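You operate a simulated robot arm through the tools that you are given. There is no shell and no other tool. Be economical: measure what you need, move in short steps, check, and stop when the job is done.

You run a simulated two-armed robot. Do the job below in one go: nothing can be reset, and whatever is moved stays where it is left.

## Task
Hold the grey coin box on the loading bench steady with one hand and put the red block in it with the other.
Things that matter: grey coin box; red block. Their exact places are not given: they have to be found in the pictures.

It is judged by the outcome, as a careful person would: the job done as asked, and still so three seconds after it is handed in. It fails if anything else is knocked over, pushed out of place, dropped, spilled or broken.

## Robot
Two 7-joint arms with two-finger parallel grippers on one trunk, on a base that drives. Base frame: it is fixed to the floor where the robot stands at the start and does not move with it; the origin is under the middle of the robot, x ahead of it, y to its left, z up. Units: mm, degrees, N and s.
The left shoulder is at the start at [82, 101, 907], the right one opposite. With the tool pointing down near the work surface each hand reaches from about 280 to 560 mm from the robot's upright axis, wherever it stands, measured 20 degrees to its own side. Places, roughly: grey coin box [-500, -3500, 750]. Payload 2.4 kg a hand.
The tool frame of a hand sits at the grasp point between the pads (the TCP): z along the fingers, y along the line on which they close. The tips reach 24 mm beyond it. Largest opening 68 mm; finger width 17, thickness 10; the body of the gripper, 40 by 70 mm, starts 41 mm behind the TCP.
Orientation is that of the tool frame in the base frame, as a unit quaternion [x, y, z, w]. With the fingers straight down and closing along the base's y, the tool's x points along the base's -x, its y along +y and its z along -z.

## Interface
- The arms move only by the tool jog_arm. It takes "left_deltas", "right_deltas" or both (then of equal length, played together; a hand with none holds still); each is a list of rows, each a list of 3 entries, a list of its own where there are three numbers: the turn, a rotation vector about the tool's x, y, z in units of 180 degrees (1.0 is 180 degrees), then the shift along the tool's x, y, z in units of 300 mm (1.0 is 300 mm), then the opening, from 0 (shut) to 1 (fully open). In form: [[[wx, wy, wz], [dx, dy, dz], grip], ...]. A call has 1 to 12 rows; each row is the pose to reach, as a shift and turn from the pose commanded when the call began, along the tool's axes at that moment. A call with a number of a shift or a turn outside -1 to 1 is refused whole. Each row takes 0.2 s and may step no farther than 50 mm and 8.6 degrees from the row before; otherwise, or with a gripper value out of range, the whole call is refused. Where a pose cannot be reached the arm comes as near as it can. A force on the tool above 40 N (or 10 N above the force at the start of the call, whichever is more), or a blocked arm, ends the call early, and 0.2 s more pass. The fingers move at their own pace (about 72 mm/s each) and stop on an object; they squeeze with about 26 N. The grip force told is the motor's: it shows also when the fingers shut on nothing. Time passes only in rows, and 0.2 s behind the last, so rows that repeat a pose let the fingers close. It gives the time, the measured TCP pose, the force on the tool (base axes), the opening and the grip force at its end, in the units of the frame above (readings bear some noise), with the torque about the TCP (base axes, N m) and any sound that the robot's microphone picked up, and new pictures: "show" is both (left out), scene, wrist or none (wrist: the cameras of the hands that moved).
- Cameras (640 x 400 px; columns grow to the right, rows downward): "scene" is now at [177.4, 27.4, 1068.7]; the picture's right is [0.30, -0.95, -0.00], its down [-0.54, -0.17, -0.82] and it looks along [0.79, 0.25, -0.57] (base axes); focal length 238 px, centre (320, 200). "left" rides on the left gripper at [84, -11, -75] in its tool frame; the picture's right is [0.13, 0.99, 0.00], its down [-0.60, 0.08, -0.79] and it looks along [-0.79, 0.10, 0.61] (tool axes); focal length 251 px, centre (320, 200). "right" rides on the right gripper at [84, 11, -75] in its tool frame; the picture's right is [-0.13, 0.99, 0.00], its down [-0.60, -0.08, -0.79] and it looks along [-0.79, -0.10, 0.61] (tool axes); focal length 251 px, centre (320, 200).
- slide_trunk(by): slides the trunk up (or, below 0, down) by that many mm; the arms and the scene camera ride with it, the base frame stays. It gives what a move gives, with no picture.
- roll_base(legs): drives the robot by 1 to 6 legs, each [ahead, left, turn to the left] in mm, mm and degrees, along the robot's own axes; the way and the turn of a leg run together, so that a leg with both is an arc; at most 1500 mm and 180 degrees a leg. The arms and the cameras ride along, it lands a little off, and it stops where it bumps. It gives what a move gives, and a new picture of the scene camera.
- aim_head(pan, tilt): turns the head with the scene camera to pan (to the left, within 86 degrees either way) and tilt (down, from -29 to 69), counted from straight ahead of the robot. It gives what a move gives, and a new picture of the scene camera.
- point_at(camera, pixels): for up to 12 pixels [column, row] of the newest picture of that camera ("zoom" is the newest enlarged one), the place [x, y, z] in the base frame of the surface seen there, good to about 2 mm. It takes no simulated time.
- close_up(camera, box): a new picture of the part [left, top, right, bottom] of that camera's present view, enlarged. It takes no simulated time.
- close_job(): hands the job in; it is judged then, once.

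Work in short steps. Measure before you move; look again where a grasp or a placing could have gone wrong, and mend it. You have 80 turns and 260 pictures in all, those below and enlarged ones among them. Open the grippers and draw the arms clear of the work before you hand the job in, unless the task says otherwise; then end with one line.

The tools are called as a command line: name --argument value ..., lists and objects as JSON in quotes. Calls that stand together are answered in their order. jog_arm: Moves the arms, as the interface text tells. Its arguments: {"type":"object","properties":{"left_deltas":{"type":"array"},"right_deltas":{"type":"array"},"show":{"type":"string","enum":["both","scene","wrist","none"]}},"required":[]} The other tools are called the same way: slide_trunk (by) slides the trunk up or down; roll_base (legs) drives the base; aim_head (pan, tilt) turns the head that bears the scene camera; point_at (camera, pixels) gives the place of the surface under pixels of a picture; close_up (camera, box) takes an enlarged picture of a part of a camera's view; close_job () hands the job in.

At the start:

```text
time_s: 0.0
left_position: [297.4, 204.2, 935.9]
left_ee_rot: [0.001, 1.0, 0.0, 0.0]
left_contact_force: [0.4, 0.7, -0.7]
left_moment: [0.01, 0.01, 0.03]
left_finger_gap: 68.0
left_grasp_force: 0.1
right_position: [446.5, -59.2, 844.9]
right_ee_rot: [0.0, 1.0, 0.0, 0.0]
right_contact_force: [-1.0, 0.4, 0.1]
right_moment: [0.04, 0.01, 0.02]
right_finger_gap: 68.0
right_grasp_force: 0.1
trunk travel left (down, up): [-125.0, 724.0]
robot x, y, heading: [0.3, 0.5, 0.0]
head pan, tilt: [17.7, 34.4]
```

scene: 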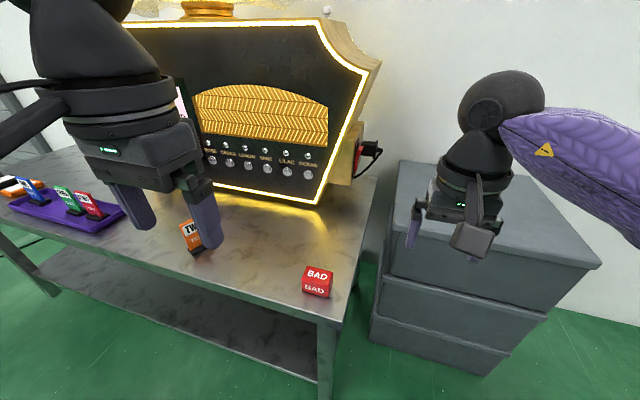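
right: 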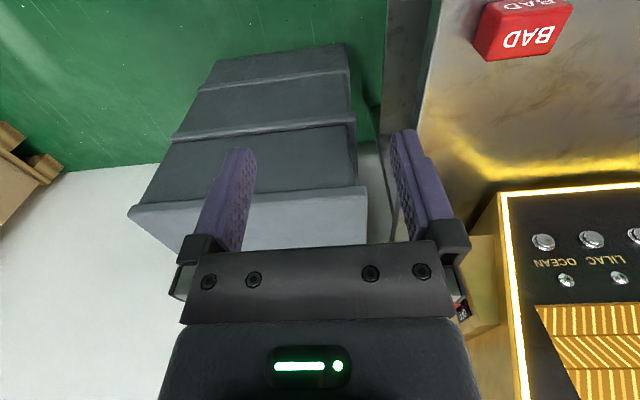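
left: 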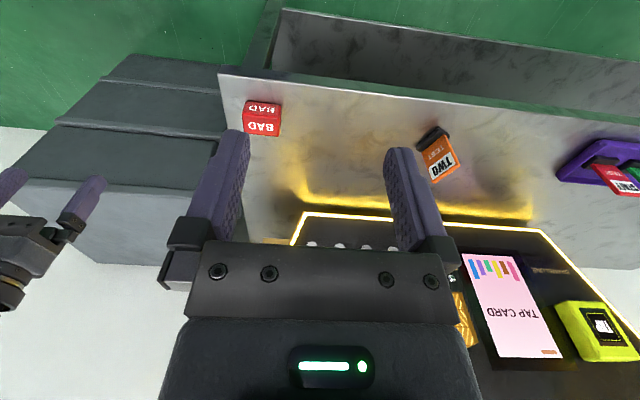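

The red block ("BAD") is at scene pixel (317,281) on the metal bench. I measure it and the surroundings.

point_at --camera "scene" --pixels '[[318, 270], [304, 289], [329, 296], [310, 268], [334, 270], [280, 300], [320, 320], [375, 180], [450, 250], [190, 235], [345, 180], [306, 278]]'

close_up --camera "scene" --box '[260, 230, 380, 305]'

```text
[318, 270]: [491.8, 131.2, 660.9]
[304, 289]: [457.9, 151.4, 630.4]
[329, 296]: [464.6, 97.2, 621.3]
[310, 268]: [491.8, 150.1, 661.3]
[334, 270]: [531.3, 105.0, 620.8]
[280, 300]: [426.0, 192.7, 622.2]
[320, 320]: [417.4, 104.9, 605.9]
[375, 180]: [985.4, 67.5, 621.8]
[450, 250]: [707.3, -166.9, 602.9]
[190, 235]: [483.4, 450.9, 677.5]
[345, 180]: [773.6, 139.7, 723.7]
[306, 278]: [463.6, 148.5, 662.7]
```

```text
5.33 times, centred on (320, 268) of scene
```

zoom: 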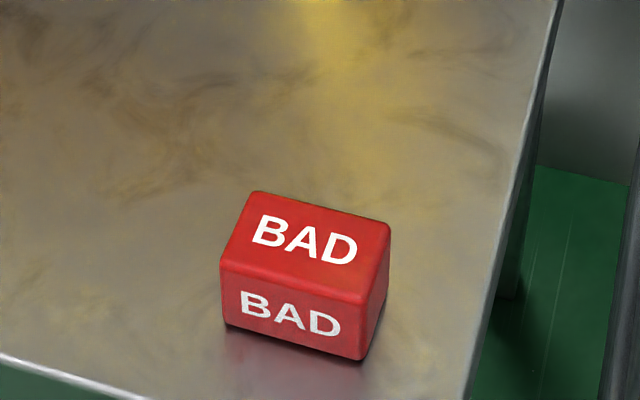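

The block is about 40 mm tall on a 622 mm table. I measure its top corners in the enlarged picture.

point_at --camera "zoom" --pixels '[[256, 197], [385, 226], [226, 262], [364, 302], [305, 245], [227, 318], [360, 352], [385, 285]]'

point_at --camera "left" --pixels '[[262, 118], [246, 134], [279, 134]]'

```text
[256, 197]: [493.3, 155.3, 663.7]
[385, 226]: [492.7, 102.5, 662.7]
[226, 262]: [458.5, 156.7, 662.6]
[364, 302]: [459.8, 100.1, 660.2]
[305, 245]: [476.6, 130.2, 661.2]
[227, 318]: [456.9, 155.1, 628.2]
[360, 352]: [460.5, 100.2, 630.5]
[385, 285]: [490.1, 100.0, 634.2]
```

```text
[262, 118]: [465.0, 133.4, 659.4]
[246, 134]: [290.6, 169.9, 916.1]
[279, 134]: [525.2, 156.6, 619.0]
```

Block: x 457–495, y 99–158, z 622–662; the narrow side (38 mm) lies along x. I bring the left hand above it at z≈760, turning it 90° so the fingers close along x.

jog_arm --left_deltas '[[[0, 0, 0.0455], [-0.054, -0.023, 0.053], 1], [[0, 0, 0.0909], [-0.109, -0.046, 0.107], 1], [[0, 0, 0.1364], [-0.163, -0.069, 0.16], 1], [[0, 0, 0.1818], [-0.217, -0.092, 0.213], 1], [[0, 0, 0.2273], [-0.271, -0.115, 0.267], 1], [[0, 0, 0.2727], [-0.326, -0.138, 0.32], 1], [[0, 0, 0.3182], [-0.38, -0.161, 0.373], 1], [[0, 0, 0.3636], [-0.434, -0.184, 0.427], 1], [[0, 0, 0.4091], [-0.488, -0.207, 0.48], 1], [[0, 0, 0.4545], [-0.543, -0.23, 0.533], 1], [[0, 0, 0.5], [-0.597, -0.253, 0.587], 1], [[0, 0, 0.5], [-0.597, -0.253, 0.587], 1]]'

```text
time_s: 2.6
left_position: [306.4, 54.4, 730.8]
left_ee_rot: [0.688, 0.725, 0.008, 0.005]
left_contact_force: [-0.8, 0.2, -0.1]
left_moment: [0.01, 0.0, 0.0]
left_finger_gap: 68.0
left_grasp_force: 0.0
left hand out of reach, approached as far as the arm can: row 7, 8, 9, 10, 11, 12
right_position: [447.4, -59.9, 845.2]
right_ee_rot: [-0.001, 1.0, 0.0, 0.0]
right_contact_force: [0.4, -0.5, -0.1]
right_moment: [0.01, 0.0, -0.01]
right_finger_gap: 67.8
right_grasp_force: 0.1
trunk travel left (down, up): [-125.0, 724.0]
robot x, y, heading: [1.4, 1.1, 0.0]
head pan, tilt: [17.7, 34.4]
```

scene: 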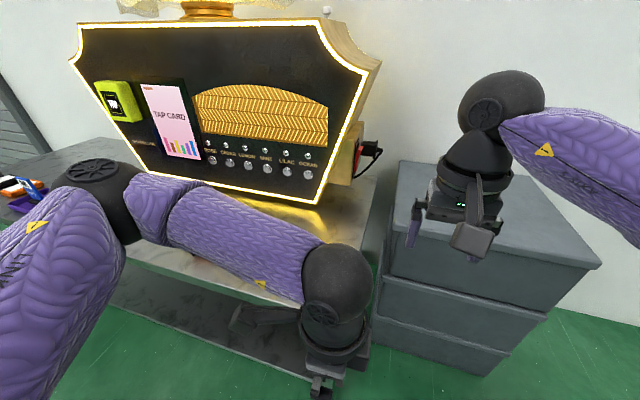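
left: 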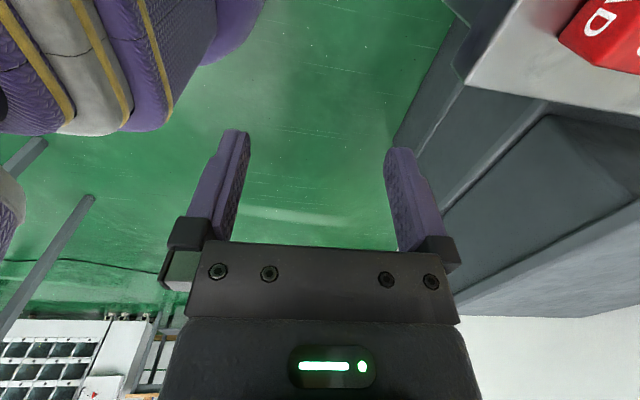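

The arm couldn't reach with that turn direction. I undo it: lift first with a short move to see from which pose the deltas count.

jog_arm --left_deltas '[[[0, 0, 0], [0, 0, -0.1], 1], [[0, 0, 0], [0, 0, -0.2], 1]]' --show "none"

```text
time_s: 3.2
left_position: [303.6, 54.9, 791.4]
left_ee_rot: [0.687, 0.726, 0.01, 0.005]
left_contact_force: [-0.4, 0.5, -0.5]
left_moment: [0.02, 0.02, 0.03]
left_finger_gap: 68.1
left_grasp_force: 0.0
right_position: [447.3, -59.5, 844.8]
right_ee_rot: [0.0, 1.0, 0.0, 0.0]
right_contact_force: [0.9, -0.3, -0.1]
right_moment: [0.03, 0.01, 0.05]
right_finger_gap: 68.0
right_grasp_force: 0.0
trunk travel left (down, up): [-125.0, 724.0]
robot x, y, heading: [4.0, 3.1, 0.0]
head pan, tilt: [17.7, 34.4]
```

Deltas count from the actual pose. I go back to the original pose, unwinding the turn.

jog_arm --left_deltas '[[[0, 0, -0.044], [0.045, -0.002, -0.044], 1], [[0, 0, -0.088], [0.091, -0.004, -0.087], 1], [[0, 0, -0.132], [0.136, -0.005, -0.131], 1], [[0, 0, -0.176], [0.182, -0.007, -0.175], 1], [[0, 0, -0.22], [0.227, -0.009, -0.218], 1], [[0, 0, -0.264], [0.273, -0.011, -0.262], 1], [[0, 0, -0.308], [0.318, -0.013, -0.305], 1], [[0, 0, -0.352], [0.364, -0.015, -0.349], 1], [[0, 0, -0.396], [0.409, -0.016, -0.393], 1], [[0, 0, -0.44], [0.455, -0.018, -0.436], 1], [[0, 0, -0.483], [0.5, -0.02, -0.48], 1], [[0, 0, -0.483], [0.5, -0.02, -0.48], 1]]' --show "scene"

```text
time_s: 5.8
left_position: [288.5, 207.2, 936.8]
left_ee_rot: [-0.002, 1.0, 0.002, 0.01]
left_contact_force: [0.0, -0.1, 0.0]
left_moment: [0.0, -0.01, 0.02]
left_finger_gap: 67.9
left_grasp_force: 0.0
right_position: [447.2, -59.4, 845.8]
right_ee_rot: [0.0, 1.0, 0.001, 0.0]
right_contact_force: [0.4, -0.3, -0.3]
right_moment: [0.01, -0.02, 0.0]
right_finger_gap: 68.2
right_grasp_force: 0.0
trunk travel left (down, up): [-125.0, 724.0]
robot x, y, heading: [-2.5, -2.1, 0.2]
head pan, tilt: [17.7, 34.4]
```

scene: 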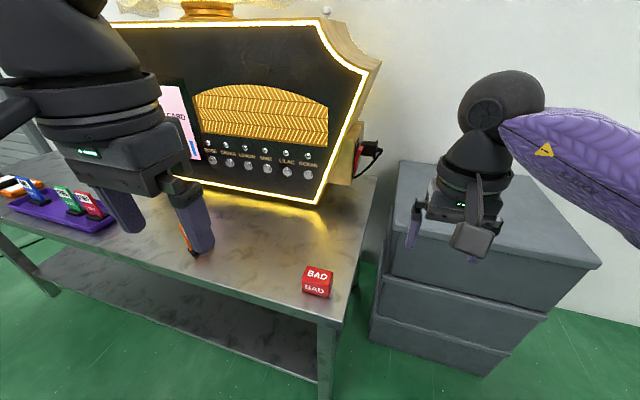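

Back safely. Now the other way: turn −90° towards the block, with the right hand stepping 90 mm to the right for room.

jog_arm --left_deltas '[[[0, 0, -0.0455], [-0.057, -0.024, 0.045], 1], [[0, 0, -0.0909], [-0.114, -0.048, 0.09], 1], [[0, 0, -0.1364], [-0.171, -0.072, 0.136], 1], [[0, 0, -0.1818], [-0.228, -0.096, 0.18], 1], [[0, 0, -0.2273], [-0.285, -0.12, 0.226], 1], [[0, 0, -0.2727], [-0.342, -0.143, 0.27], 1], [[0, 0, -0.3182], [-0.399, -0.167, 0.316], 1], [[0, 0, -0.3636], [-0.456, -0.191, 0.36], 1], [[0, 0, -0.4091], [-0.513, -0.215, 0.406], 1], [[0, 0, -0.4545], [-0.57, -0.239, 0.45], 1], [[0, 0, -0.5], [-0.627, -0.263, 0.5], 1], [[0, 0, -0.5], [-0.627, -0.263, 0.5], 1]]' --right_deltas '[[[0, 0, 0], [0, -0.05, 0], 1], [[0, 0, 0], [0, -0.1, 0], 1], [[0, 0, 0], [0, -0.15, 0], 1], [[0, 0, 0], [0, -0.2, 0], 1], [[0, 0, 0], [0, -0.25, 0], 1], [[0, 0, 0], [0, -0.3, 0], 1], [[0, 0, 0], [0, -0.3, 0], 1], [[0, 0, 0], [0, -0.3, 0], 1], [[0, 0, 0], [0, -0.3, 0], 1], [[0, 0, 0], [0, -0.3, 0], 1], [[0, 0, 0], [0, -0.3, 0], 1], [[0, 0, 0], [0, -0.3, 0], 1]]'

```text
time_s: 8.4
left_position: [471.5, 135.4, 789.1]
left_ee_rot: [0.708, -0.706, 0.005, -0.009]
left_contact_force: [0.6, -0.4, 0.1]
left_moment: [0.0, 0.0, 0.0]
left_finger_gap: 68.2
left_grasp_force: 0.1
left hand out of reach, approached as far as the arm can: row 11, 12
right_position: [447.5, -149.1, 844.4]
right_ee_rot: [0.0, 1.0, 0.0, 0.0]
right_contact_force: [-0.8, -0.3, -0.5]
right_moment: [0.04, 0.01, 0.02]
right_finger_gap: 67.8
right_grasp_force: 0.1
trunk travel left (down, up): [-125.0, 724.0]
robot x, y, heading: [0.4, -1.7, 0.1]
head pan, tilt: [17.7, 34.4]
```

scene: 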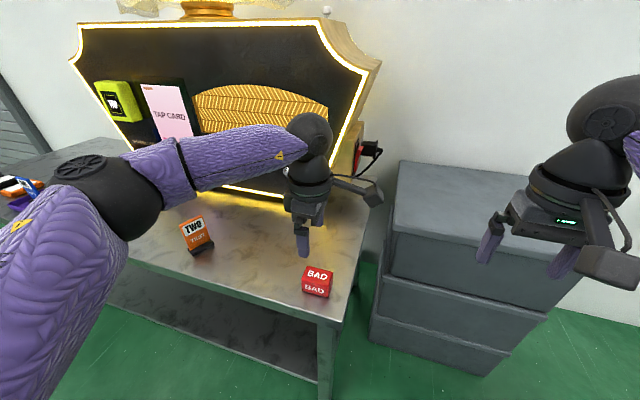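
right: 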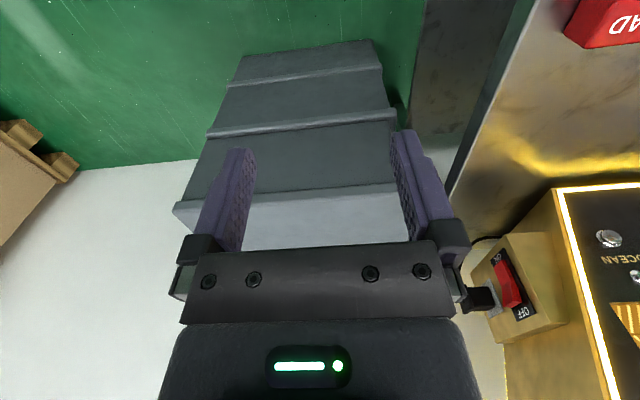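
left: 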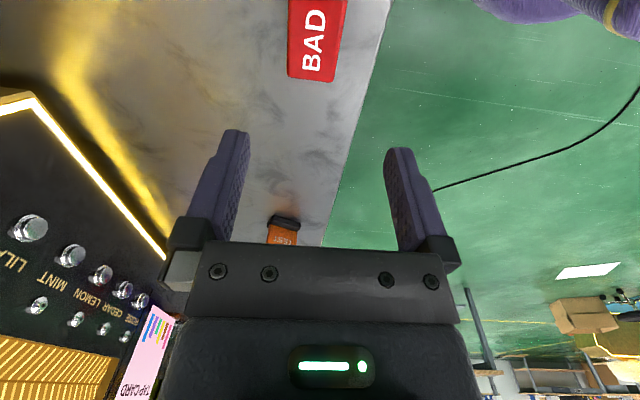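

The fingers are at (471.5, 135.4, 789), slightly short. I try small corrections and descend 60 mm to see if the arm follows.

jog_arm --left_deltas '[[[0, 0, 0], [0.01, -0.007, 0.05], 1], [[0, 0, 0], [0.02, -0.013, 0.1], 1], [[0, 0, 0], [0.023, -0.015, 0.15], 1], [[0, 0, 0], [0.023, -0.015, 0.2], 1]]' --show "scene"

point_at --camera "scene" --pixels '[[130, 240], [90, 180], [60, 330], [200, 190]]'

```text
time_s: 9.4
left_position: [466.9, 135.6, 731.4]
left_ee_rot: [-0.707, 0.707, -0.007, 0.008]
left_contact_force: [-0.3, -0.2, 0.1]
left_moment: [-0.01, -0.03, 0.01]
left_finger_gap: 67.7
left_grasp_force: 0.1
left hand out of reach, approached as far as the arm can: row 2, 3, 4
right_position: [447.8, -150.5, 845.6]
right_ee_rot: [0.0, 1.0, 0.0, 0.0]
right_contact_force: [0.5, -0.1, -0.2]
right_moment: [0.0, -0.03, -0.02]
right_finger_gap: 67.8
right_grasp_force: 0.0
trunk travel left (down, up): [-125.0, 724.0]
robot x, y, heading: [-0.3, -1.3, 0.1]
head pan, tilt: [17.7, 34.4]
```

scene: 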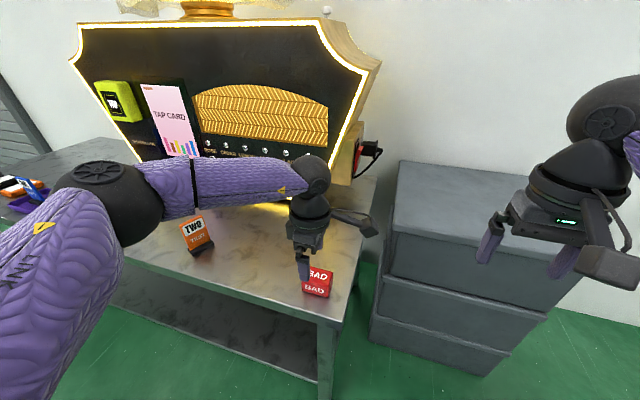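

```text
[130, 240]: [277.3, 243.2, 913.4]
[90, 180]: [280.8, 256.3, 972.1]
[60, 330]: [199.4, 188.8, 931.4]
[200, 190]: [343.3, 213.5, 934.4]
```

The arm descends but is ~8 mm short at its reach limit. I roll the base 25 mm ahead and 8 mm right; tips are at 707, well above the block.

roll_base --legs '[[25, -8, 0]]'

```text
time_s: 10.2
left_position: [493.7, 127.1, 731.7]
left_ee_rot: [-0.707, 0.707, -0.006, 0.008]
left_contact_force: [-0.5, 0.4, -0.3]
left_moment: [-0.01, -0.02, -0.03]
left_finger_gap: 67.6
left_grasp_force: 0.0
right_position: [473.0, -157.6, 845.9]
right_ee_rot: [0.0, 1.0, 0.0, 0.0]
right_contact_force: [0.2, -0.6, -0.1]
right_moment: [0.01, 0.0, -0.01]
right_finger_gap: 67.9
right_grasp_force: 0.2
trunk travel left (down, up): [-125.0, 724.0]
robot x, y, heading: [28.7, -6.9, -0.2]
head pan, tilt: [17.7, 34.4]
```

scene: 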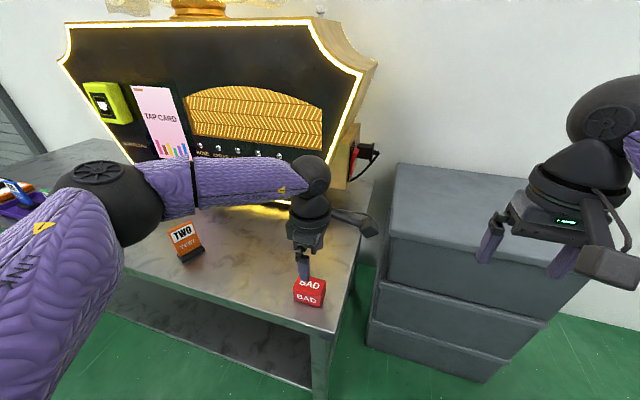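

Now TCP is at (493.7, 127, 732); I move 17 mm back in x and down to z≈695, tips just above the block.

jog_arm --left_deltas '[[[0, 0, 0], [0, 0.03, 0], 1], [[0, 0, 0], [-0.003, 0.057, 0.05], 1], [[0, 0, 0], [-0.003, 0.057, 0.12], 1]]'

```text
time_s: 11.0
left_position: [476.0, 128.7, 696.8]
left_ee_rot: [0.708, -0.706, 0.006, -0.009]
left_contact_force: [-0.1, 0.1, 0.3]
left_moment: [-0.02, 0.0, 0.0]
left_finger_gap: 68.0
left_grasp_force: 0.1
right_position: [471.4, -157.7, 844.4]
right_ee_rot: [0.001, 1.0, 0.0, 0.0]
right_contact_force: [-0.3, -0.8, -0.3]
right_moment: [0.0, 0.0, 0.02]
right_finger_gap: 68.0
right_grasp_force: 0.0
trunk travel left (down, up): [-125.0, 724.0]
robot x, y, heading: [28.4, -8.4, -0.1]
head pan, tilt: [17.7, 34.4]
```

scene: 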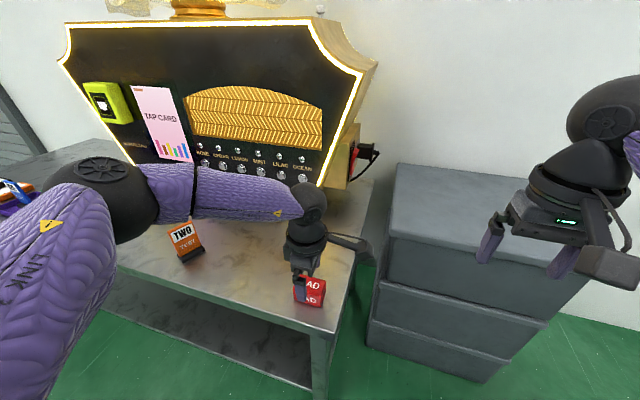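
left: 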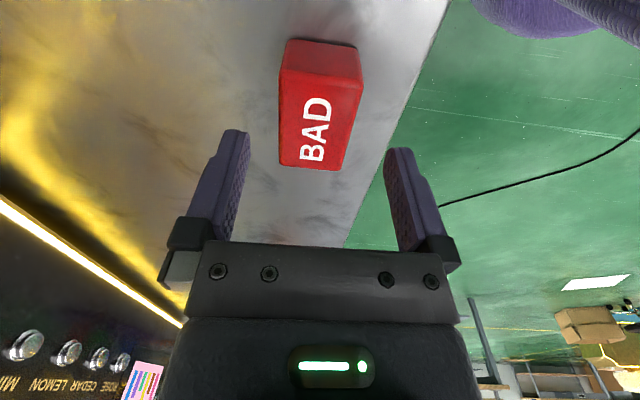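

The block is centred between the fingers (columns ~283–360 vs fingers 230–400). I descend 40 mm and close.

jog_arm --left_deltas '[[[0, 0, 0], [0, 0, 0.06], 1], [[0, 0, 0], [0, 0, 0.12], 1], [[0, 0, 0], [0, 0, 0.133], 1], [[0, 0, 0], [0, 0, 0.133], 0.3], [[0, 0, 0], [0, 0, 0.133], 0.3], [[0, 0, 0], [0, 0, 0.133], 0.3]]'

```text
time_s: 12.4
left_position: [468.8, 135.2, 660.3]
left_ee_rot: [0.707, -0.707, 0.006, -0.009]
left_contact_force: [-0.3, 0.3, 0.4]
left_moment: [0.03, 0.01, -0.01]
left_finger_gap: 39.5
left_grasp_force: 26.1
left hand out of reach, approached as far as the arm can: row 2, 3, 4, 5, 6
right_position: [473.3, -158.3, 845.4]
right_ee_rot: [0.0, 1.0, -0.001, 0.0]
right_contact_force: [-0.5, 0.0, 0.8]
right_moment: [0.03, 0.03, 0.06]
right_finger_gap: 67.9
right_grasp_force: 0.0
trunk travel left (down, up): [-125.0, 724.0]
robot x, y, heading: [24.2, -12.6, -0.2]
head pan, tilt: [17.7, 34.4]
```

scene: 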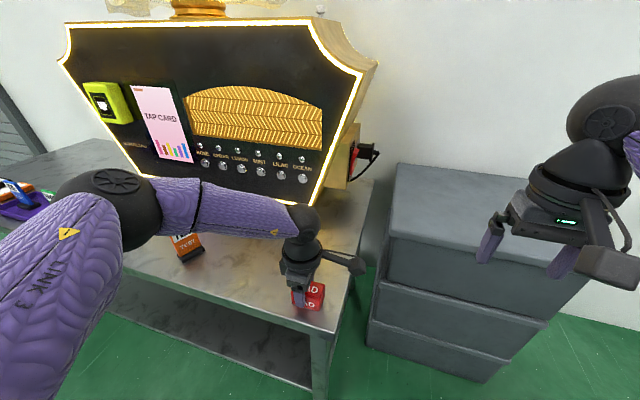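
left: 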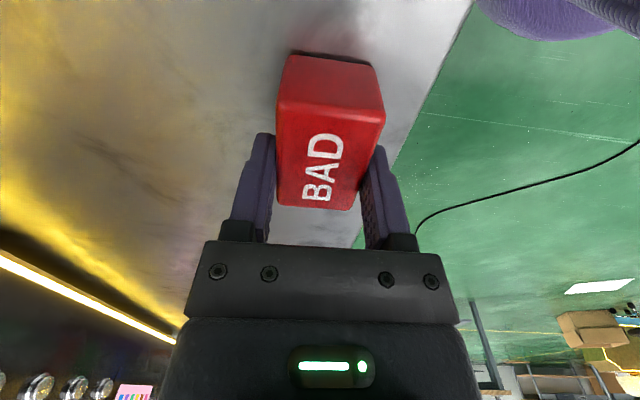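

Grip holds (gap 39.5, 26 N). I lift with the trunk by 150 mm.

slide_trunk --by 150

aim_head --pan -60 --tilt 20

```text
time_s: 14.2
left_position: [466.8, 135.6, 857.5]
left_ee_rot: [0.706, -0.704, 0.048, -0.05]
left_contact_force: [-0.2, -0.6, -1.4]
left_moment: [-0.02, 0.0, -0.01]
left_finger_gap: 39.4
left_grasp_force: 26.1
right_position: [472.7, -157.9, 994.5]
right_ee_rot: [0.0, 1.0, 0.0, -0.001]
right_contact_force: [-0.9, -0.1, 0.7]
right_moment: [0.02, -0.02, 0.01]
right_finger_gap: 67.9
right_grasp_force: 0.1
trunk travel left (down, up): [-275.0, 574.0]
robot x, y, heading: [27.2, -5.7, -0.2]
head pan, tilt: [17.7, 34.4]
```

```text
time_s: 15.7
left_position: [466.3, 135.7, 859.1]
left_ee_rot: [0.706, -0.705, 0.048, -0.05]
left_contact_force: [0.0, -0.2, -0.3]
left_moment: [0.01, -0.06, -0.02]
left_finger_gap: 39.2
left_grasp_force: 25.9
right_position: [472.2, -158.9, 995.8]
right_ee_rot: [0.0, 1.0, 0.0, 0.001]
right_contact_force: [-0.2, 0.4, -0.3]
right_moment: [-0.02, 0.0, 0.0]
right_finger_gap: 67.8
right_grasp_force: 0.0
trunk travel left (down, up): [-275.0, 574.0]
robot x, y, heading: [26.0, -5.8, -0.3]
head pan, tilt: [-60.0, 20.0]
```

scene: 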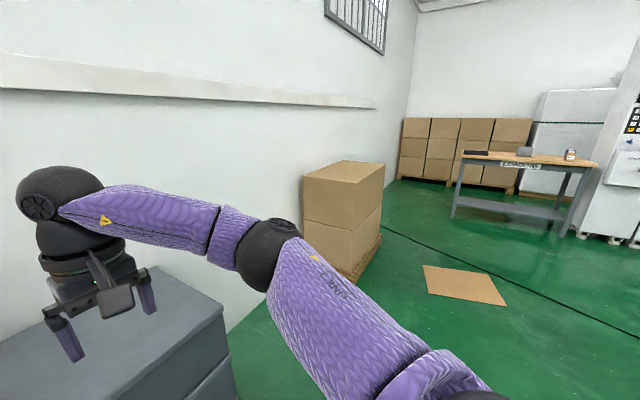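

The block is lifted; the loading bench is at scene (525,165) with a grey item near (525,152). I enlarge it and measure the bench and floor obstacles.

close_up --camera "scene" --box '[440, 130, 620, 242]'

point_at --camera "scene" --pixels '[[525, 152], [480, 156], [597, 165], [462, 153], [585, 167], [352, 284], [383, 225], [425, 266], [505, 304], [570, 158], [454, 218], [577, 236]]'

```text
3.56 times, centred on (530, 186) of scene
```

zoom: 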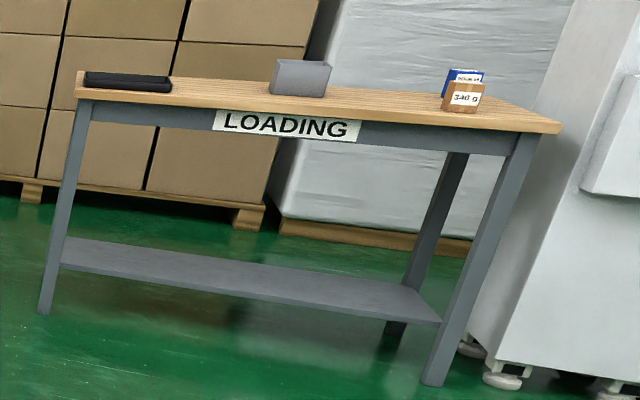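

```text
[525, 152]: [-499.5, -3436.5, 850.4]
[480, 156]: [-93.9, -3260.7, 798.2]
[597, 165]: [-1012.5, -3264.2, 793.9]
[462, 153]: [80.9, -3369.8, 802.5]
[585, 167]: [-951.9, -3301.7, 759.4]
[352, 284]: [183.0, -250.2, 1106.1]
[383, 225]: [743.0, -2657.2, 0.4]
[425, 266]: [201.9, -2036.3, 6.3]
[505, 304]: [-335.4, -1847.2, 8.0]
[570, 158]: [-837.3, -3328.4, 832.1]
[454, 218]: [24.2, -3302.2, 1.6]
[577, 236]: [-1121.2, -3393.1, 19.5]
```

Bench: top z≈800, front edge y≈-3260, box near (-500,-3450). I check the floor further right and behind before driving.

point_at --camera "scene" --pixels '[[423, 265], [489, 272], [507, 304], [430, 293], [380, 245], [352, 275]]'

aim_head --pan -86 --tilt 25

aim_head --pan 80 --tilt 25

```text
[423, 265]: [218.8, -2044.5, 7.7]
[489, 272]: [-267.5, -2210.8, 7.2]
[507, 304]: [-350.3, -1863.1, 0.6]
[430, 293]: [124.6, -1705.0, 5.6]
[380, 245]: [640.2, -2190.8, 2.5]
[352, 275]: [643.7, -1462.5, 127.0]
```

```text
time_s: 16.6
left_position: [467.7, 136.6, 858.8]
left_ee_rot: [0.706, -0.705, 0.049, -0.051]
left_contact_force: [-0.6, 0.1, -0.2]
left_moment: [0.02, 0.0, -0.02]
left_finger_gap: 39.4
left_grasp_force: 25.9
right_position: [472.1, -157.7, 994.6]
right_ee_rot: [0.0, 1.0, -0.001, 0.0]
right_contact_force: [0.2, 0.3, -0.1]
right_moment: [0.01, 0.01, -0.06]
right_finger_gap: 68.0
right_grasp_force: 0.0
trunk travel left (down, up): [-275.0, 574.0]
robot x, y, heading: [22.6, -6.3, -0.2]
head pan, tilt: [-85.9, 25.0]
```

scene: 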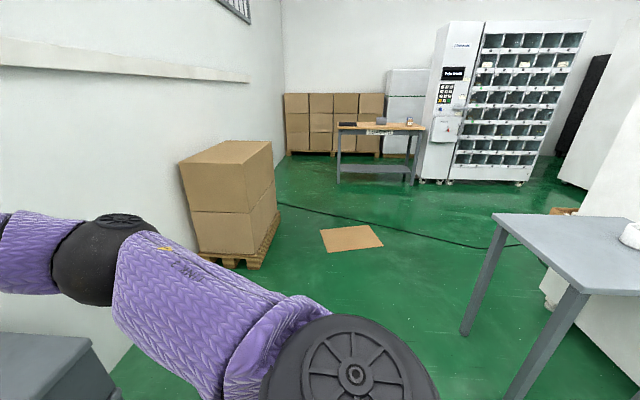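

```text
time_s: 19.1
left_position: [466.5, 136.1, 858.6]
left_ee_rot: [0.706, -0.705, 0.048, -0.052]
left_contact_force: [-0.9, -0.5, -0.4]
left_moment: [0.01, -0.04, 0.0]
left_finger_gap: 39.6
left_grasp_force: 26.2
right_position: [471.6, -157.8, 995.7]
right_ee_rot: [0.0, 1.0, -0.001, -0.001]
right_contact_force: [-0.6, 0.7, -0.8]
right_moment: [0.0, 0.01, 0.0]
right_finger_gap: 68.0
right_grasp_force: 0.2
trunk travel left (down, up): [-275.0, 574.0]
robot x, y, heading: [23.5, -7.2, 0.2]
head pan, tilt: [80.0, 25.0]
```

scene: 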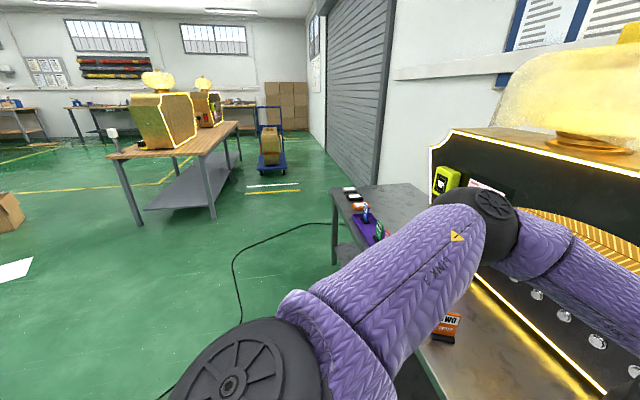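

I look right again to measure the grey table edge, which bounds my path.

aim_head --pan -86 --tilt 30

```text
time_s: 21.6
left_position: [467.9, 134.8, 858.5]
left_ee_rot: [0.706, -0.705, 0.048, -0.05]
left_contact_force: [-0.1, 0.6, -0.6]
left_moment: [-0.01, 0.01, -0.03]
left_finger_gap: 39.6
left_grasp_force: 25.5
right_position: [472.6, -157.9, 995.6]
right_ee_rot: [0.0, 1.0, 0.0, 0.0]
right_contact_force: [-0.4, 0.0, -0.5]
right_moment: [-0.02, -0.01, -0.02]
right_finger_gap: 68.1
right_grasp_force: 0.0
trunk travel left (down, up): [-275.0, 574.0]
robot x, y, heading: [27.9, -6.2, 0.0]
head pan, tilt: [-85.9, 30.0]
```

scene: 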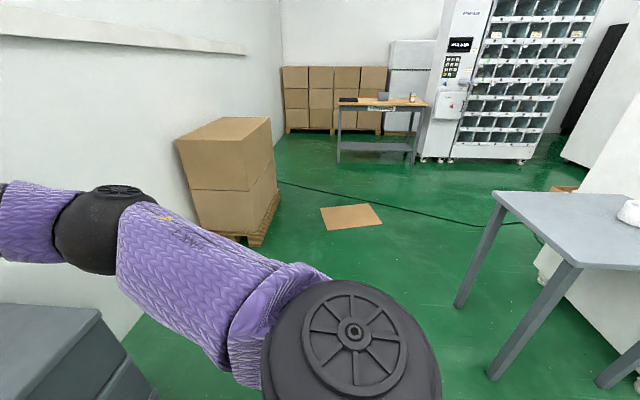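

point_at --camera "scene" --pixels '[[458, 305], [493, 376], [495, 195], [577, 265], [320, 208], [369, 205], [382, 222], [327, 230], [253, 244], [280, 200], [412, 163], [440, 159]]'

```text
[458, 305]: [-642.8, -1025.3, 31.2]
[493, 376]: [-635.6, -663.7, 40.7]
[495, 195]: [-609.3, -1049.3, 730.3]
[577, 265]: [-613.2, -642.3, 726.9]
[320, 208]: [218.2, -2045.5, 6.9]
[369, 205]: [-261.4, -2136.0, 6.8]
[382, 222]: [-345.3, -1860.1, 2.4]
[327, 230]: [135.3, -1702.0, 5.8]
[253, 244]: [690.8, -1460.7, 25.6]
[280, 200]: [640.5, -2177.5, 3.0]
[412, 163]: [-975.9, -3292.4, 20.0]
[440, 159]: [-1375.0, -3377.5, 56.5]
```

Mat spans x −350..219, y −1705..−2210; grey table is x<−610, y −640..−1050. I back 130 mm, turn right 90°, and drive ahead 1325 mm, to thread between them.

roll_base --legs '[[-130, 0, 0], [0, 0, -90], [1320, 0, 0]]'

aim_head --pan -20 --tilt 30

```text
time_s: 33.0
left_position: [34.3, -1784.1, 858.6]
left_ee_rot: [-0.002, 0.998, -0.07, 0.001]
left_contact_force: [0.0, 0.7, -0.2]
left_moment: [-0.03, -0.01, 0.0]
left_finger_gap: 39.4
left_grasp_force: 26.2
right_position: [-260.4, -1789.5, 995.7]
right_ee_rot: [0.707, 0.707, 0.0, 0.001]
right_contact_force: [0.1, 0.3, -0.1]
right_moment: [0.01, -0.02, -0.02]
right_finger_gap: 68.0
right_grasp_force: 0.0
trunk travel left (down, up): [-275.0, 574.0]
robot x, y, heading: [-111.8, -1344.2, -89.6]
head pan, tilt: [-85.9, 30.0]
```

scene: 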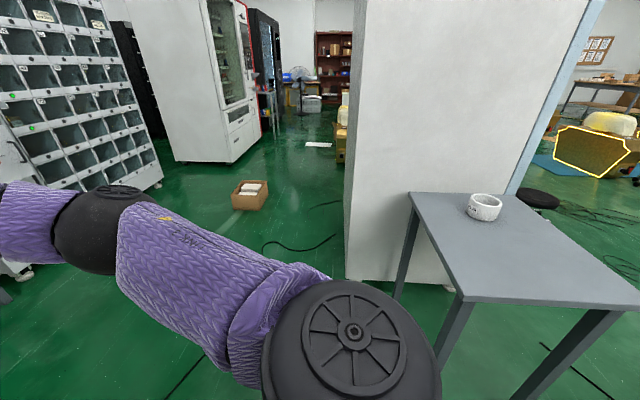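

```text
time_s: 34.4
left_position: [34.3, -1783.6, 858.2]
left_ee_rot: [-0.001, 0.998, -0.068, 0.001]
left_contact_force: [0.6, 0.2, -1.0]
left_moment: [0.0, -0.01, 0.01]
left_finger_gap: 39.4
left_grasp_force: 25.3
right_position: [-260.2, -1789.7, 996.0]
right_ee_rot: [0.706, 0.708, 0.001, 0.0]
right_contact_force: [-1.2, -0.5, 0.4]
right_moment: [0.02, -0.02, 0.0]
right_finger_gap: 68.0
right_grasp_force: 0.0
trunk travel left (down, up): [-275.0, 574.0]
robot x, y, heading: [-110.1, -1342.8, -90.0]
head pan, tilt: [-20.0, 30.0]
```

scene: 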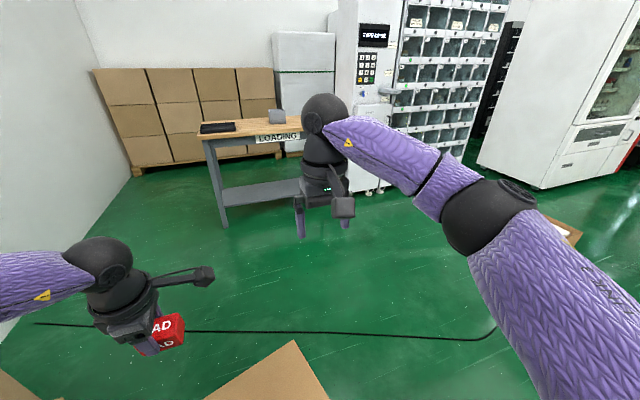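

Clear way ahead; mat corner is in front. I go diagonally right around it, then ahead to y≈−2640.

roll_base --legs '[[205, -640, 0], [1050, 0, 0], [0, 200, 0]]'

aim_head --pan 0 --tilt 35

```text
time_s: 44.2
left_position: [-364.4, -3015.5, 858.1]
left_ee_rot: [-0.009, 0.998, -0.07, 0.002]
left_contact_force: [0.0, -0.6, 0.1]
left_moment: [0.01, 0.01, 0.01]
left_finger_gap: 39.3
left_grasp_force: 26.1
right_position: [-658.3, -3027.4, 996.0]
right_ee_rot: [0.699, 0.715, 0.001, 0.0]
right_contact_force: [0.5, -0.3, -0.2]
right_moment: [-0.03, -0.03, -0.02]
right_finger_gap: 67.9
right_grasp_force: 0.0
trunk travel left (down, up): [-275.0, 574.0]
robot x, y, heading: [-520.0, -2577.0, -88.7]
head pan, tilt: [-20.0, 30.0]
```

scene: 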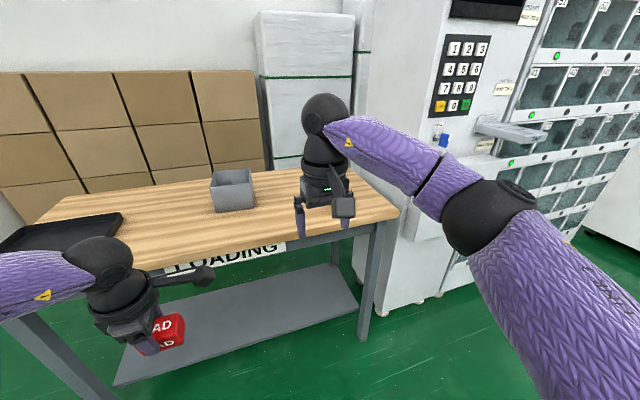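

```text
time_s: 45.0
left_position: [-365.2, -3015.7, 858.6]
left_ee_rot: [-0.01, 0.998, -0.069, 0.003]
left_contact_force: [-0.3, 0.1, 0.2]
left_moment: [-0.01, 0.04, -0.01]
left_finger_gap: 39.4
left_grasp_force: 26.1
right_position: [-658.8, -3026.6, 994.9]
right_ee_rot: [0.7, 0.714, 0.0, 0.0]
right_contact_force: [-0.6, -0.5, -0.8]
right_moment: [-0.04, 0.01, 0.0]
right_finger_gap: 67.8
right_grasp_force: 0.1
trunk travel left (down, up): [-275.0, 574.0]
robot x, y, heading: [-519.1, -2576.9, -88.9]
head pan, tilt: [0.0, 35.0]
```

scene: 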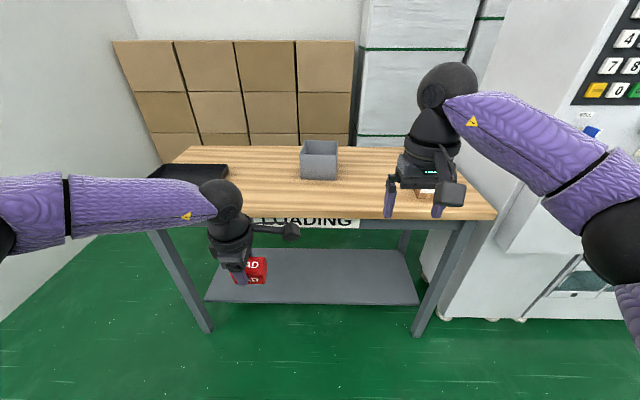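

The grey open box is at scene (319,160). I measure it in an enlarged picture.

close_up --camera "scene" --box '[270, 125, 374, 190]'

point_at --camera "scene" --pixels '[[303, 177], [336, 178], [319, 160], [302, 154], [336, 154], [306, 142], [336, 142], [320, 200], [320, 217], [250, 200], [425, 192], [227, 170]]'

```text
6.15 times, centred on (322, 158) of scene
```

zoom: 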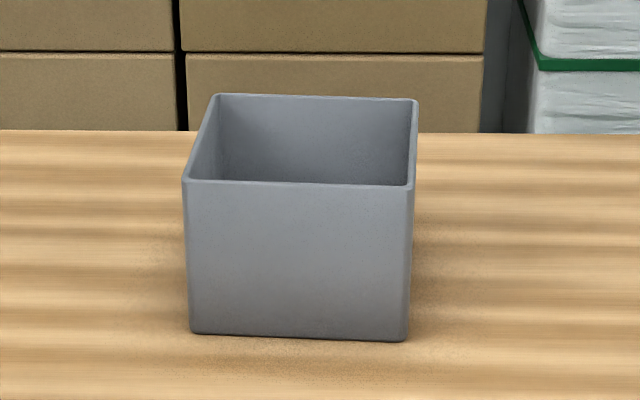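

```text
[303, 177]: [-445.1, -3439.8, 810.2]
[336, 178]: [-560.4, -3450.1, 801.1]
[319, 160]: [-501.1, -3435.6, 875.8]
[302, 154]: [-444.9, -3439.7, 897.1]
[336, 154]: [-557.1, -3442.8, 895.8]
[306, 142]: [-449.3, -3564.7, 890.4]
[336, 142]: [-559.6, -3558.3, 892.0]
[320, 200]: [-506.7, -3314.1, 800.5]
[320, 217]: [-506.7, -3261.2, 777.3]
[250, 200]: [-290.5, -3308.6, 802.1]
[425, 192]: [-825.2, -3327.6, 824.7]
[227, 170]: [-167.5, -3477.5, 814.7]
```

Box: x −558..−442, y −3437..−3560, rim z≈897. I look down to see my own base front and its clearance to the bench.

aim_head --pan 0 --tilt 69

```text
time_s: 46.0
left_position: [-364.6, -3016.7, 858.6]
left_ee_rot: [-0.01, 0.998, -0.07, 0.002]
left_contact_force: [0.6, 0.5, -0.6]
left_moment: [-0.03, -0.02, 0.01]
left_finger_gap: 39.3
left_grasp_force: 26.2
right_position: [-658.9, -3027.4, 995.0]
right_ee_rot: [0.7, 0.714, 0.0, 0.0]
right_contact_force: [0.7, 1.0, -0.6]
right_moment: [0.02, 0.0, -0.02]
right_finger_gap: 68.1
right_grasp_force: 0.0
trunk travel left (down, up): [-275.0, 574.0]
robot x, y, heading: [-518.9, -2578.0, -88.9]
head pan, tilt: [0.0, 68.8]
```

scene: 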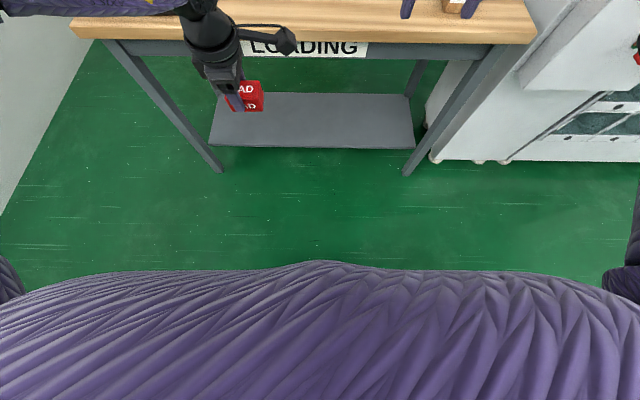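

The torso front edge is at row ~265. I measure it and the bench edges.

point_at --camera "scene" --pixels '[[320, 264], [320, 290], [320, 340], [150, 275], [480, 275], [320, 145], [216, 168], [408, 172], [320, 62], [320, 250]]'

```text
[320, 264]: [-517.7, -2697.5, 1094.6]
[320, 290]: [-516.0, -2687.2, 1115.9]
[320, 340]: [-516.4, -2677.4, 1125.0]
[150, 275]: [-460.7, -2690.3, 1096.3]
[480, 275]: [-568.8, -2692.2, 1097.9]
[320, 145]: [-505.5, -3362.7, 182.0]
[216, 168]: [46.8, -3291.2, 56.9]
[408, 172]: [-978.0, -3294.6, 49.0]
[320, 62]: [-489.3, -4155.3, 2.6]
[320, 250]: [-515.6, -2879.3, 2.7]
```

Torso front is only ~120 mm ahead of the axis and the bench's legs and shelf are well clear. I raise the trunk 110 mm, then drive up so the box lies ahead-left.

slide_trunk --by 110

roll_base --legs '[[0, -90, -1], [300, 0, 0], [120, 0, 0]]'

aim_head --pan 10 --tilt 45

```text
time_s: 47.4
left_position: [-363.9, -3011.7, 992.1]
left_ee_rot: [-0.01, 0.995, -0.099, 0.001]
left_contact_force: [-1.0, 0.2, -0.4]
left_moment: [-0.01, 0.02, 0.02]
left_finger_gap: 39.4
left_grasp_force: 25.8
right_position: [-659.5, -3027.2, 1105.9]
right_ee_rot: [0.701, 0.714, 0.001, -0.001]
right_contact_force: [-0.6, 0.1, 0.0]
right_moment: [0.01, 0.0, -0.01]
right_finger_gap: 68.2
right_grasp_force: 0.1
trunk travel left (down, up): [-385.0, 464.0]
robot x, y, heading: [-519.2, -2577.1, -88.9]
head pan, tilt: [0.0, 68.8]
```

```text
time_s: 51.0
left_position: [-458.3, -3444.9, 992.4]
left_ee_rot: [-0.002, 0.995, -0.098, 0.001]
left_contact_force: [0.6, -0.4, -1.5]
left_moment: [0.02, 0.0, 0.02]
left_finger_gap: 39.6
left_grasp_force: 25.7
right_position: [-752.9, -3454.9, 1105.7]
right_ee_rot: [0.705, 0.709, 0.0, 0.0]
right_contact_force: [0.8, 0.0, -0.8]
right_moment: [0.01, 0.02, 0.0]
right_finger_gap: 67.9
right_grasp_force: 0.0
trunk travel left (down, up): [-385.0, 464.0]
robot x, y, heading: [-604.2, -3004.6, -89.7]
head pan, tilt: [0.0, 68.8]
```

scene: 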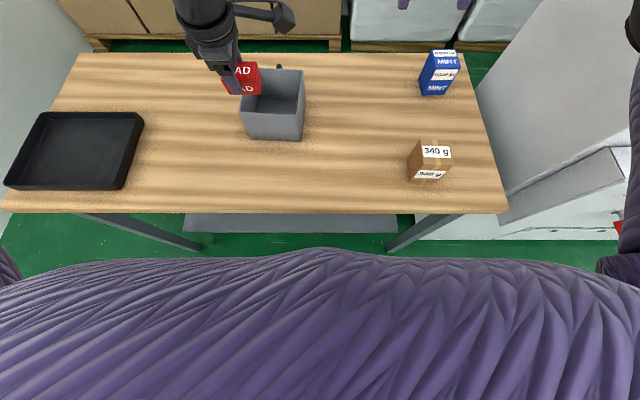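

```text
time_s: 51.9
left_position: [-458.0, -3444.0, 992.2]
left_ee_rot: [-0.002, 0.995, -0.099, 0.002]
left_contact_force: [0.3, 0.0, -1.2]
left_moment: [0.03, 0.04, -0.02]
left_finger_gap: 39.3
left_grasp_force: 25.8
right_position: [-752.8, -3452.9, 1105.7]
right_ee_rot: [0.706, 0.709, 0.001, -0.001]
right_contact_force: [-0.2, -0.7, -0.6]
right_moment: [0.03, -0.02, -0.01]
right_finger_gap: 67.7
right_grasp_force: 0.0
trunk travel left (down, up): [-385.0, 464.0]
robot x, y, heading: [-606.1, -3008.2, -89.7]
head pan, tilt: [10.0, 45.0]
```

scene: 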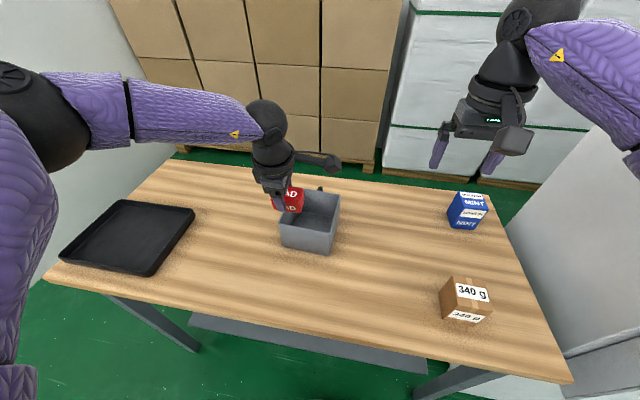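

Now I re-measure the box from this closer view.

close_up --camera "scene" --box '[240, 170, 368, 250]'

```text
5.00 times, centred on (304, 210) of scene
```

zoom: 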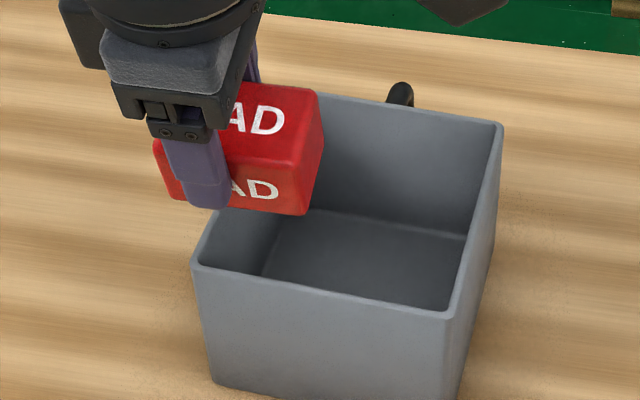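

point_at --camera "zoom" --pixels '[[452, 312], [497, 126], [197, 264], [447, 304], [490, 130], [475, 220], [470, 210], [330, 288], [360, 260], [400, 92], [330, 100], [215, 380]]'

```text
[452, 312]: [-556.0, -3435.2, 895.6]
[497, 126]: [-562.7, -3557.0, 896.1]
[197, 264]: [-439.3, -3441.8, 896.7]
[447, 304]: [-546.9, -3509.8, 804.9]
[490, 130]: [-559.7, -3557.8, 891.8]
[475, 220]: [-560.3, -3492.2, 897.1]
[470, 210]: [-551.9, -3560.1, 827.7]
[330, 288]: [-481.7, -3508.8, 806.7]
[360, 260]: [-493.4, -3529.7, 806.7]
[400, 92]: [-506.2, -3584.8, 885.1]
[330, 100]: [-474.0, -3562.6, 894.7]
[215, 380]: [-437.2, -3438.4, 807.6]
```

Box right wall runs from (−556,−3435) to (−563,−3557). I move the left hand 120 mm to the left to make room, straightening its 11° tilt.

jog_arm --left_deltas '[[[-0.02, 0, 0], [-0.1, 0, 0], 0.3], [[-0.04, 0, 0], [-0.2, 0, 0], 0.3], [[-0.063, 0, 0], [-0.3, 0, 0], 0.3], [[-0.063, 0, 0], [-0.4, 0, 0], 0.3], [[-0.063, 0, 0], [-0.4, 0, 0], 0.3]]' --show "scene"

```text
time_s: 53.1
left_position: [-338.7, -3443.6, 993.4]
left_ee_rot: [-0.002, 1.0, -0.001, 0.001]
left_contact_force: [-0.1, -0.5, -0.8]
left_moment: [-0.01, -0.01, 0.0]
left_finger_gap: 39.6
left_grasp_force: 26.0
right_position: [-751.9, -3453.9, 1105.8]
right_ee_rot: [0.706, 0.708, 0.0, 0.0]
right_contact_force: [1.0, 0.9, -0.5]
right_moment: [-0.01, -0.01, 0.0]
right_finger_gap: 68.0
right_grasp_force: 0.1
trunk travel left (down, up): [-385.0, 464.0]
robot x, y, heading: [-604.8, -3003.9, -89.5]
head pan, tilt: [10.0, 45.0]
```

scene: 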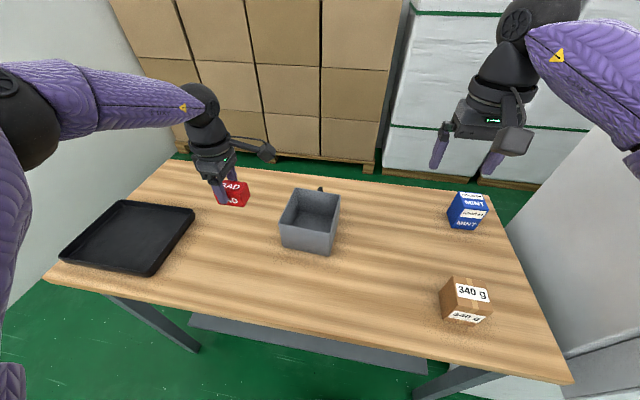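

Left hand is vertical and clear. Now the right hand goes above the right wall of the box, tilting 30° so its body leans toward the robot, half open.

jog_arm --right_deltas '[[[0, -0.021, 0.002], [-0.003, 0.081, 0.05], 0.5], [[0, -0.042, 0.004], [-0.007, 0.163, 0.1], 0.5], [[0, -0.063, 0.006], [-0.01, 0.244, 0.15], 0.5], [[0, -0.084, 0.008], [-0.013, 0.325, 0.2], 0.5], [[0, -0.104, 0.01], [-0.017, 0.406, 0.25], 0.5], [[0, -0.125, 0.013], [-0.02, 0.488, 0.3], 0.5], [[0, -0.146, 0.015], [-0.024, 0.569, 0.35], 0.5], [[0, -0.167, 0.017], [-0.027, 0.65, 0.4], 0.5], [[0, -0.167, 0.017], [-0.027, 0.65, 0.4], 0.5]]'

```text
time_s: 55.1
left_position: [-338.6, -3442.4, 992.7]
left_ee_rot: [-0.003, 1.0, 0.0, 0.001]
left_contact_force: [-0.3, -0.1, -0.5]
left_moment: [0.01, -0.02, 0.0]
left_finger_gap: 39.3
left_grasp_force: 25.6
right_position: [-557.7, -3460.3, 985.2]
right_ee_rot: [0.699, 0.666, -0.184, 0.184]
right_contact_force: [1.0, 0.4, 0.0]
right_moment: [-0.01, -0.04, -0.03]
right_finger_gap: 34.0
right_grasp_force: 0.1
trunk travel left (down, up): [-385.0, 464.0]
robot x, y, heading: [-606.7, -3005.3, -89.8]
head pan, tilt: [10.0, 45.0]
```

scene: 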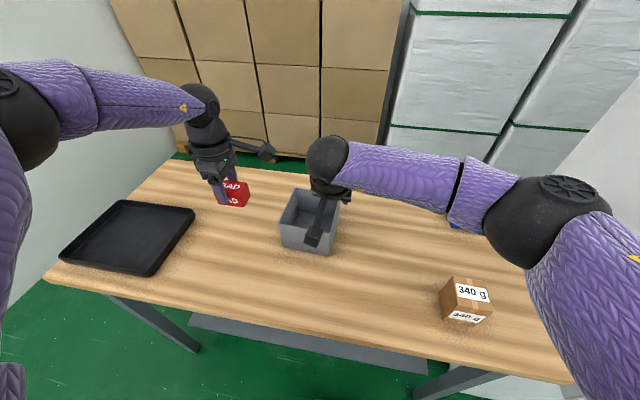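
right: 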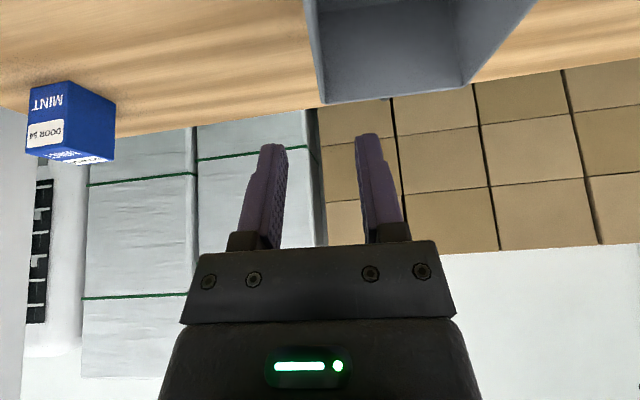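

Pose is as wanted. I descend vertically about 60 mm of the 92 and look before straddling the wall.

jog_arm --right_deltas '[[[0, 0, 0], [0.03, 0, 0.059], 0.5], [[0, 0, 0], [0.06, 0, 0.118], 0.5], [[0, 0, 0], [0.091, 0, 0.178], 0.5]]'

close_up --camera "scene" --box '[256, 160, 384, 260]'

```text
time_s: 55.9
left_position: [-337.9, -3444.1, 991.7]
left_ee_rot: [-0.003, 1.0, 0.0, 0.001]
left_contact_force: [0.1, 0.3, -0.4]
left_moment: [-0.01, -0.02, -0.03]
left_finger_gap: 39.6
left_grasp_force: 26.2
right_position: [-556.6, -3464.3, 924.9]
right_ee_rot: [0.7, 0.666, -0.183, 0.184]
right_contact_force: [0.1, 0.6, -0.5]
right_moment: [0.01, 0.01, 0.0]
right_finger_gap: 33.9
right_grasp_force: 0.0
trunk travel left (down, up): [-385.0, 464.0]
robot x, y, heading: [-606.9, -3003.7, -90.0]
head pan, tilt: [10.0, 45.0]
```

scene: 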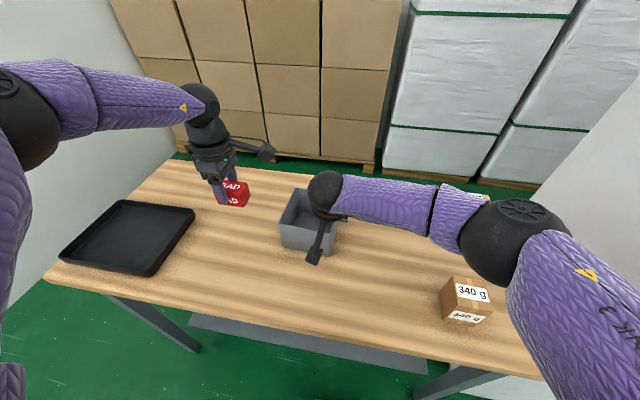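
right: 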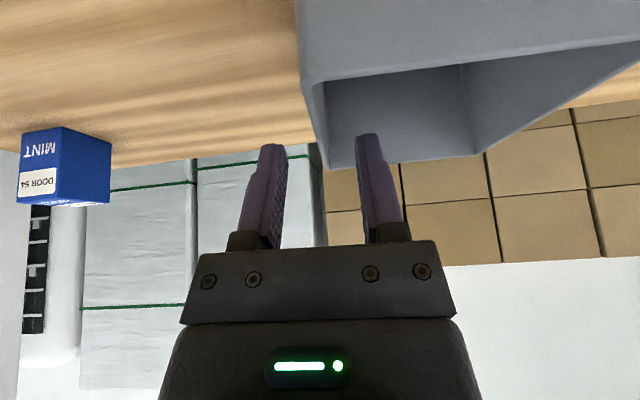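

```text
4.00 times, centred on (320, 210) of scene
```

zoom: 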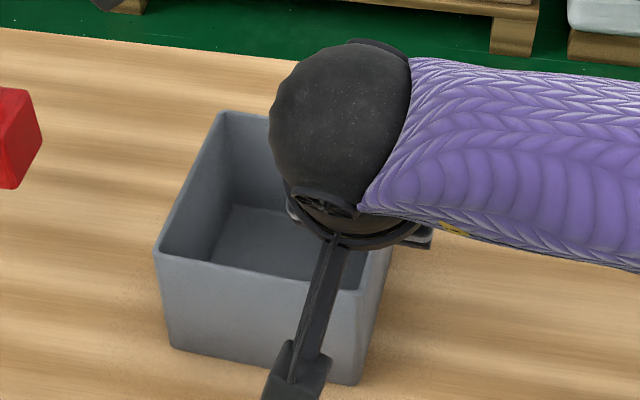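

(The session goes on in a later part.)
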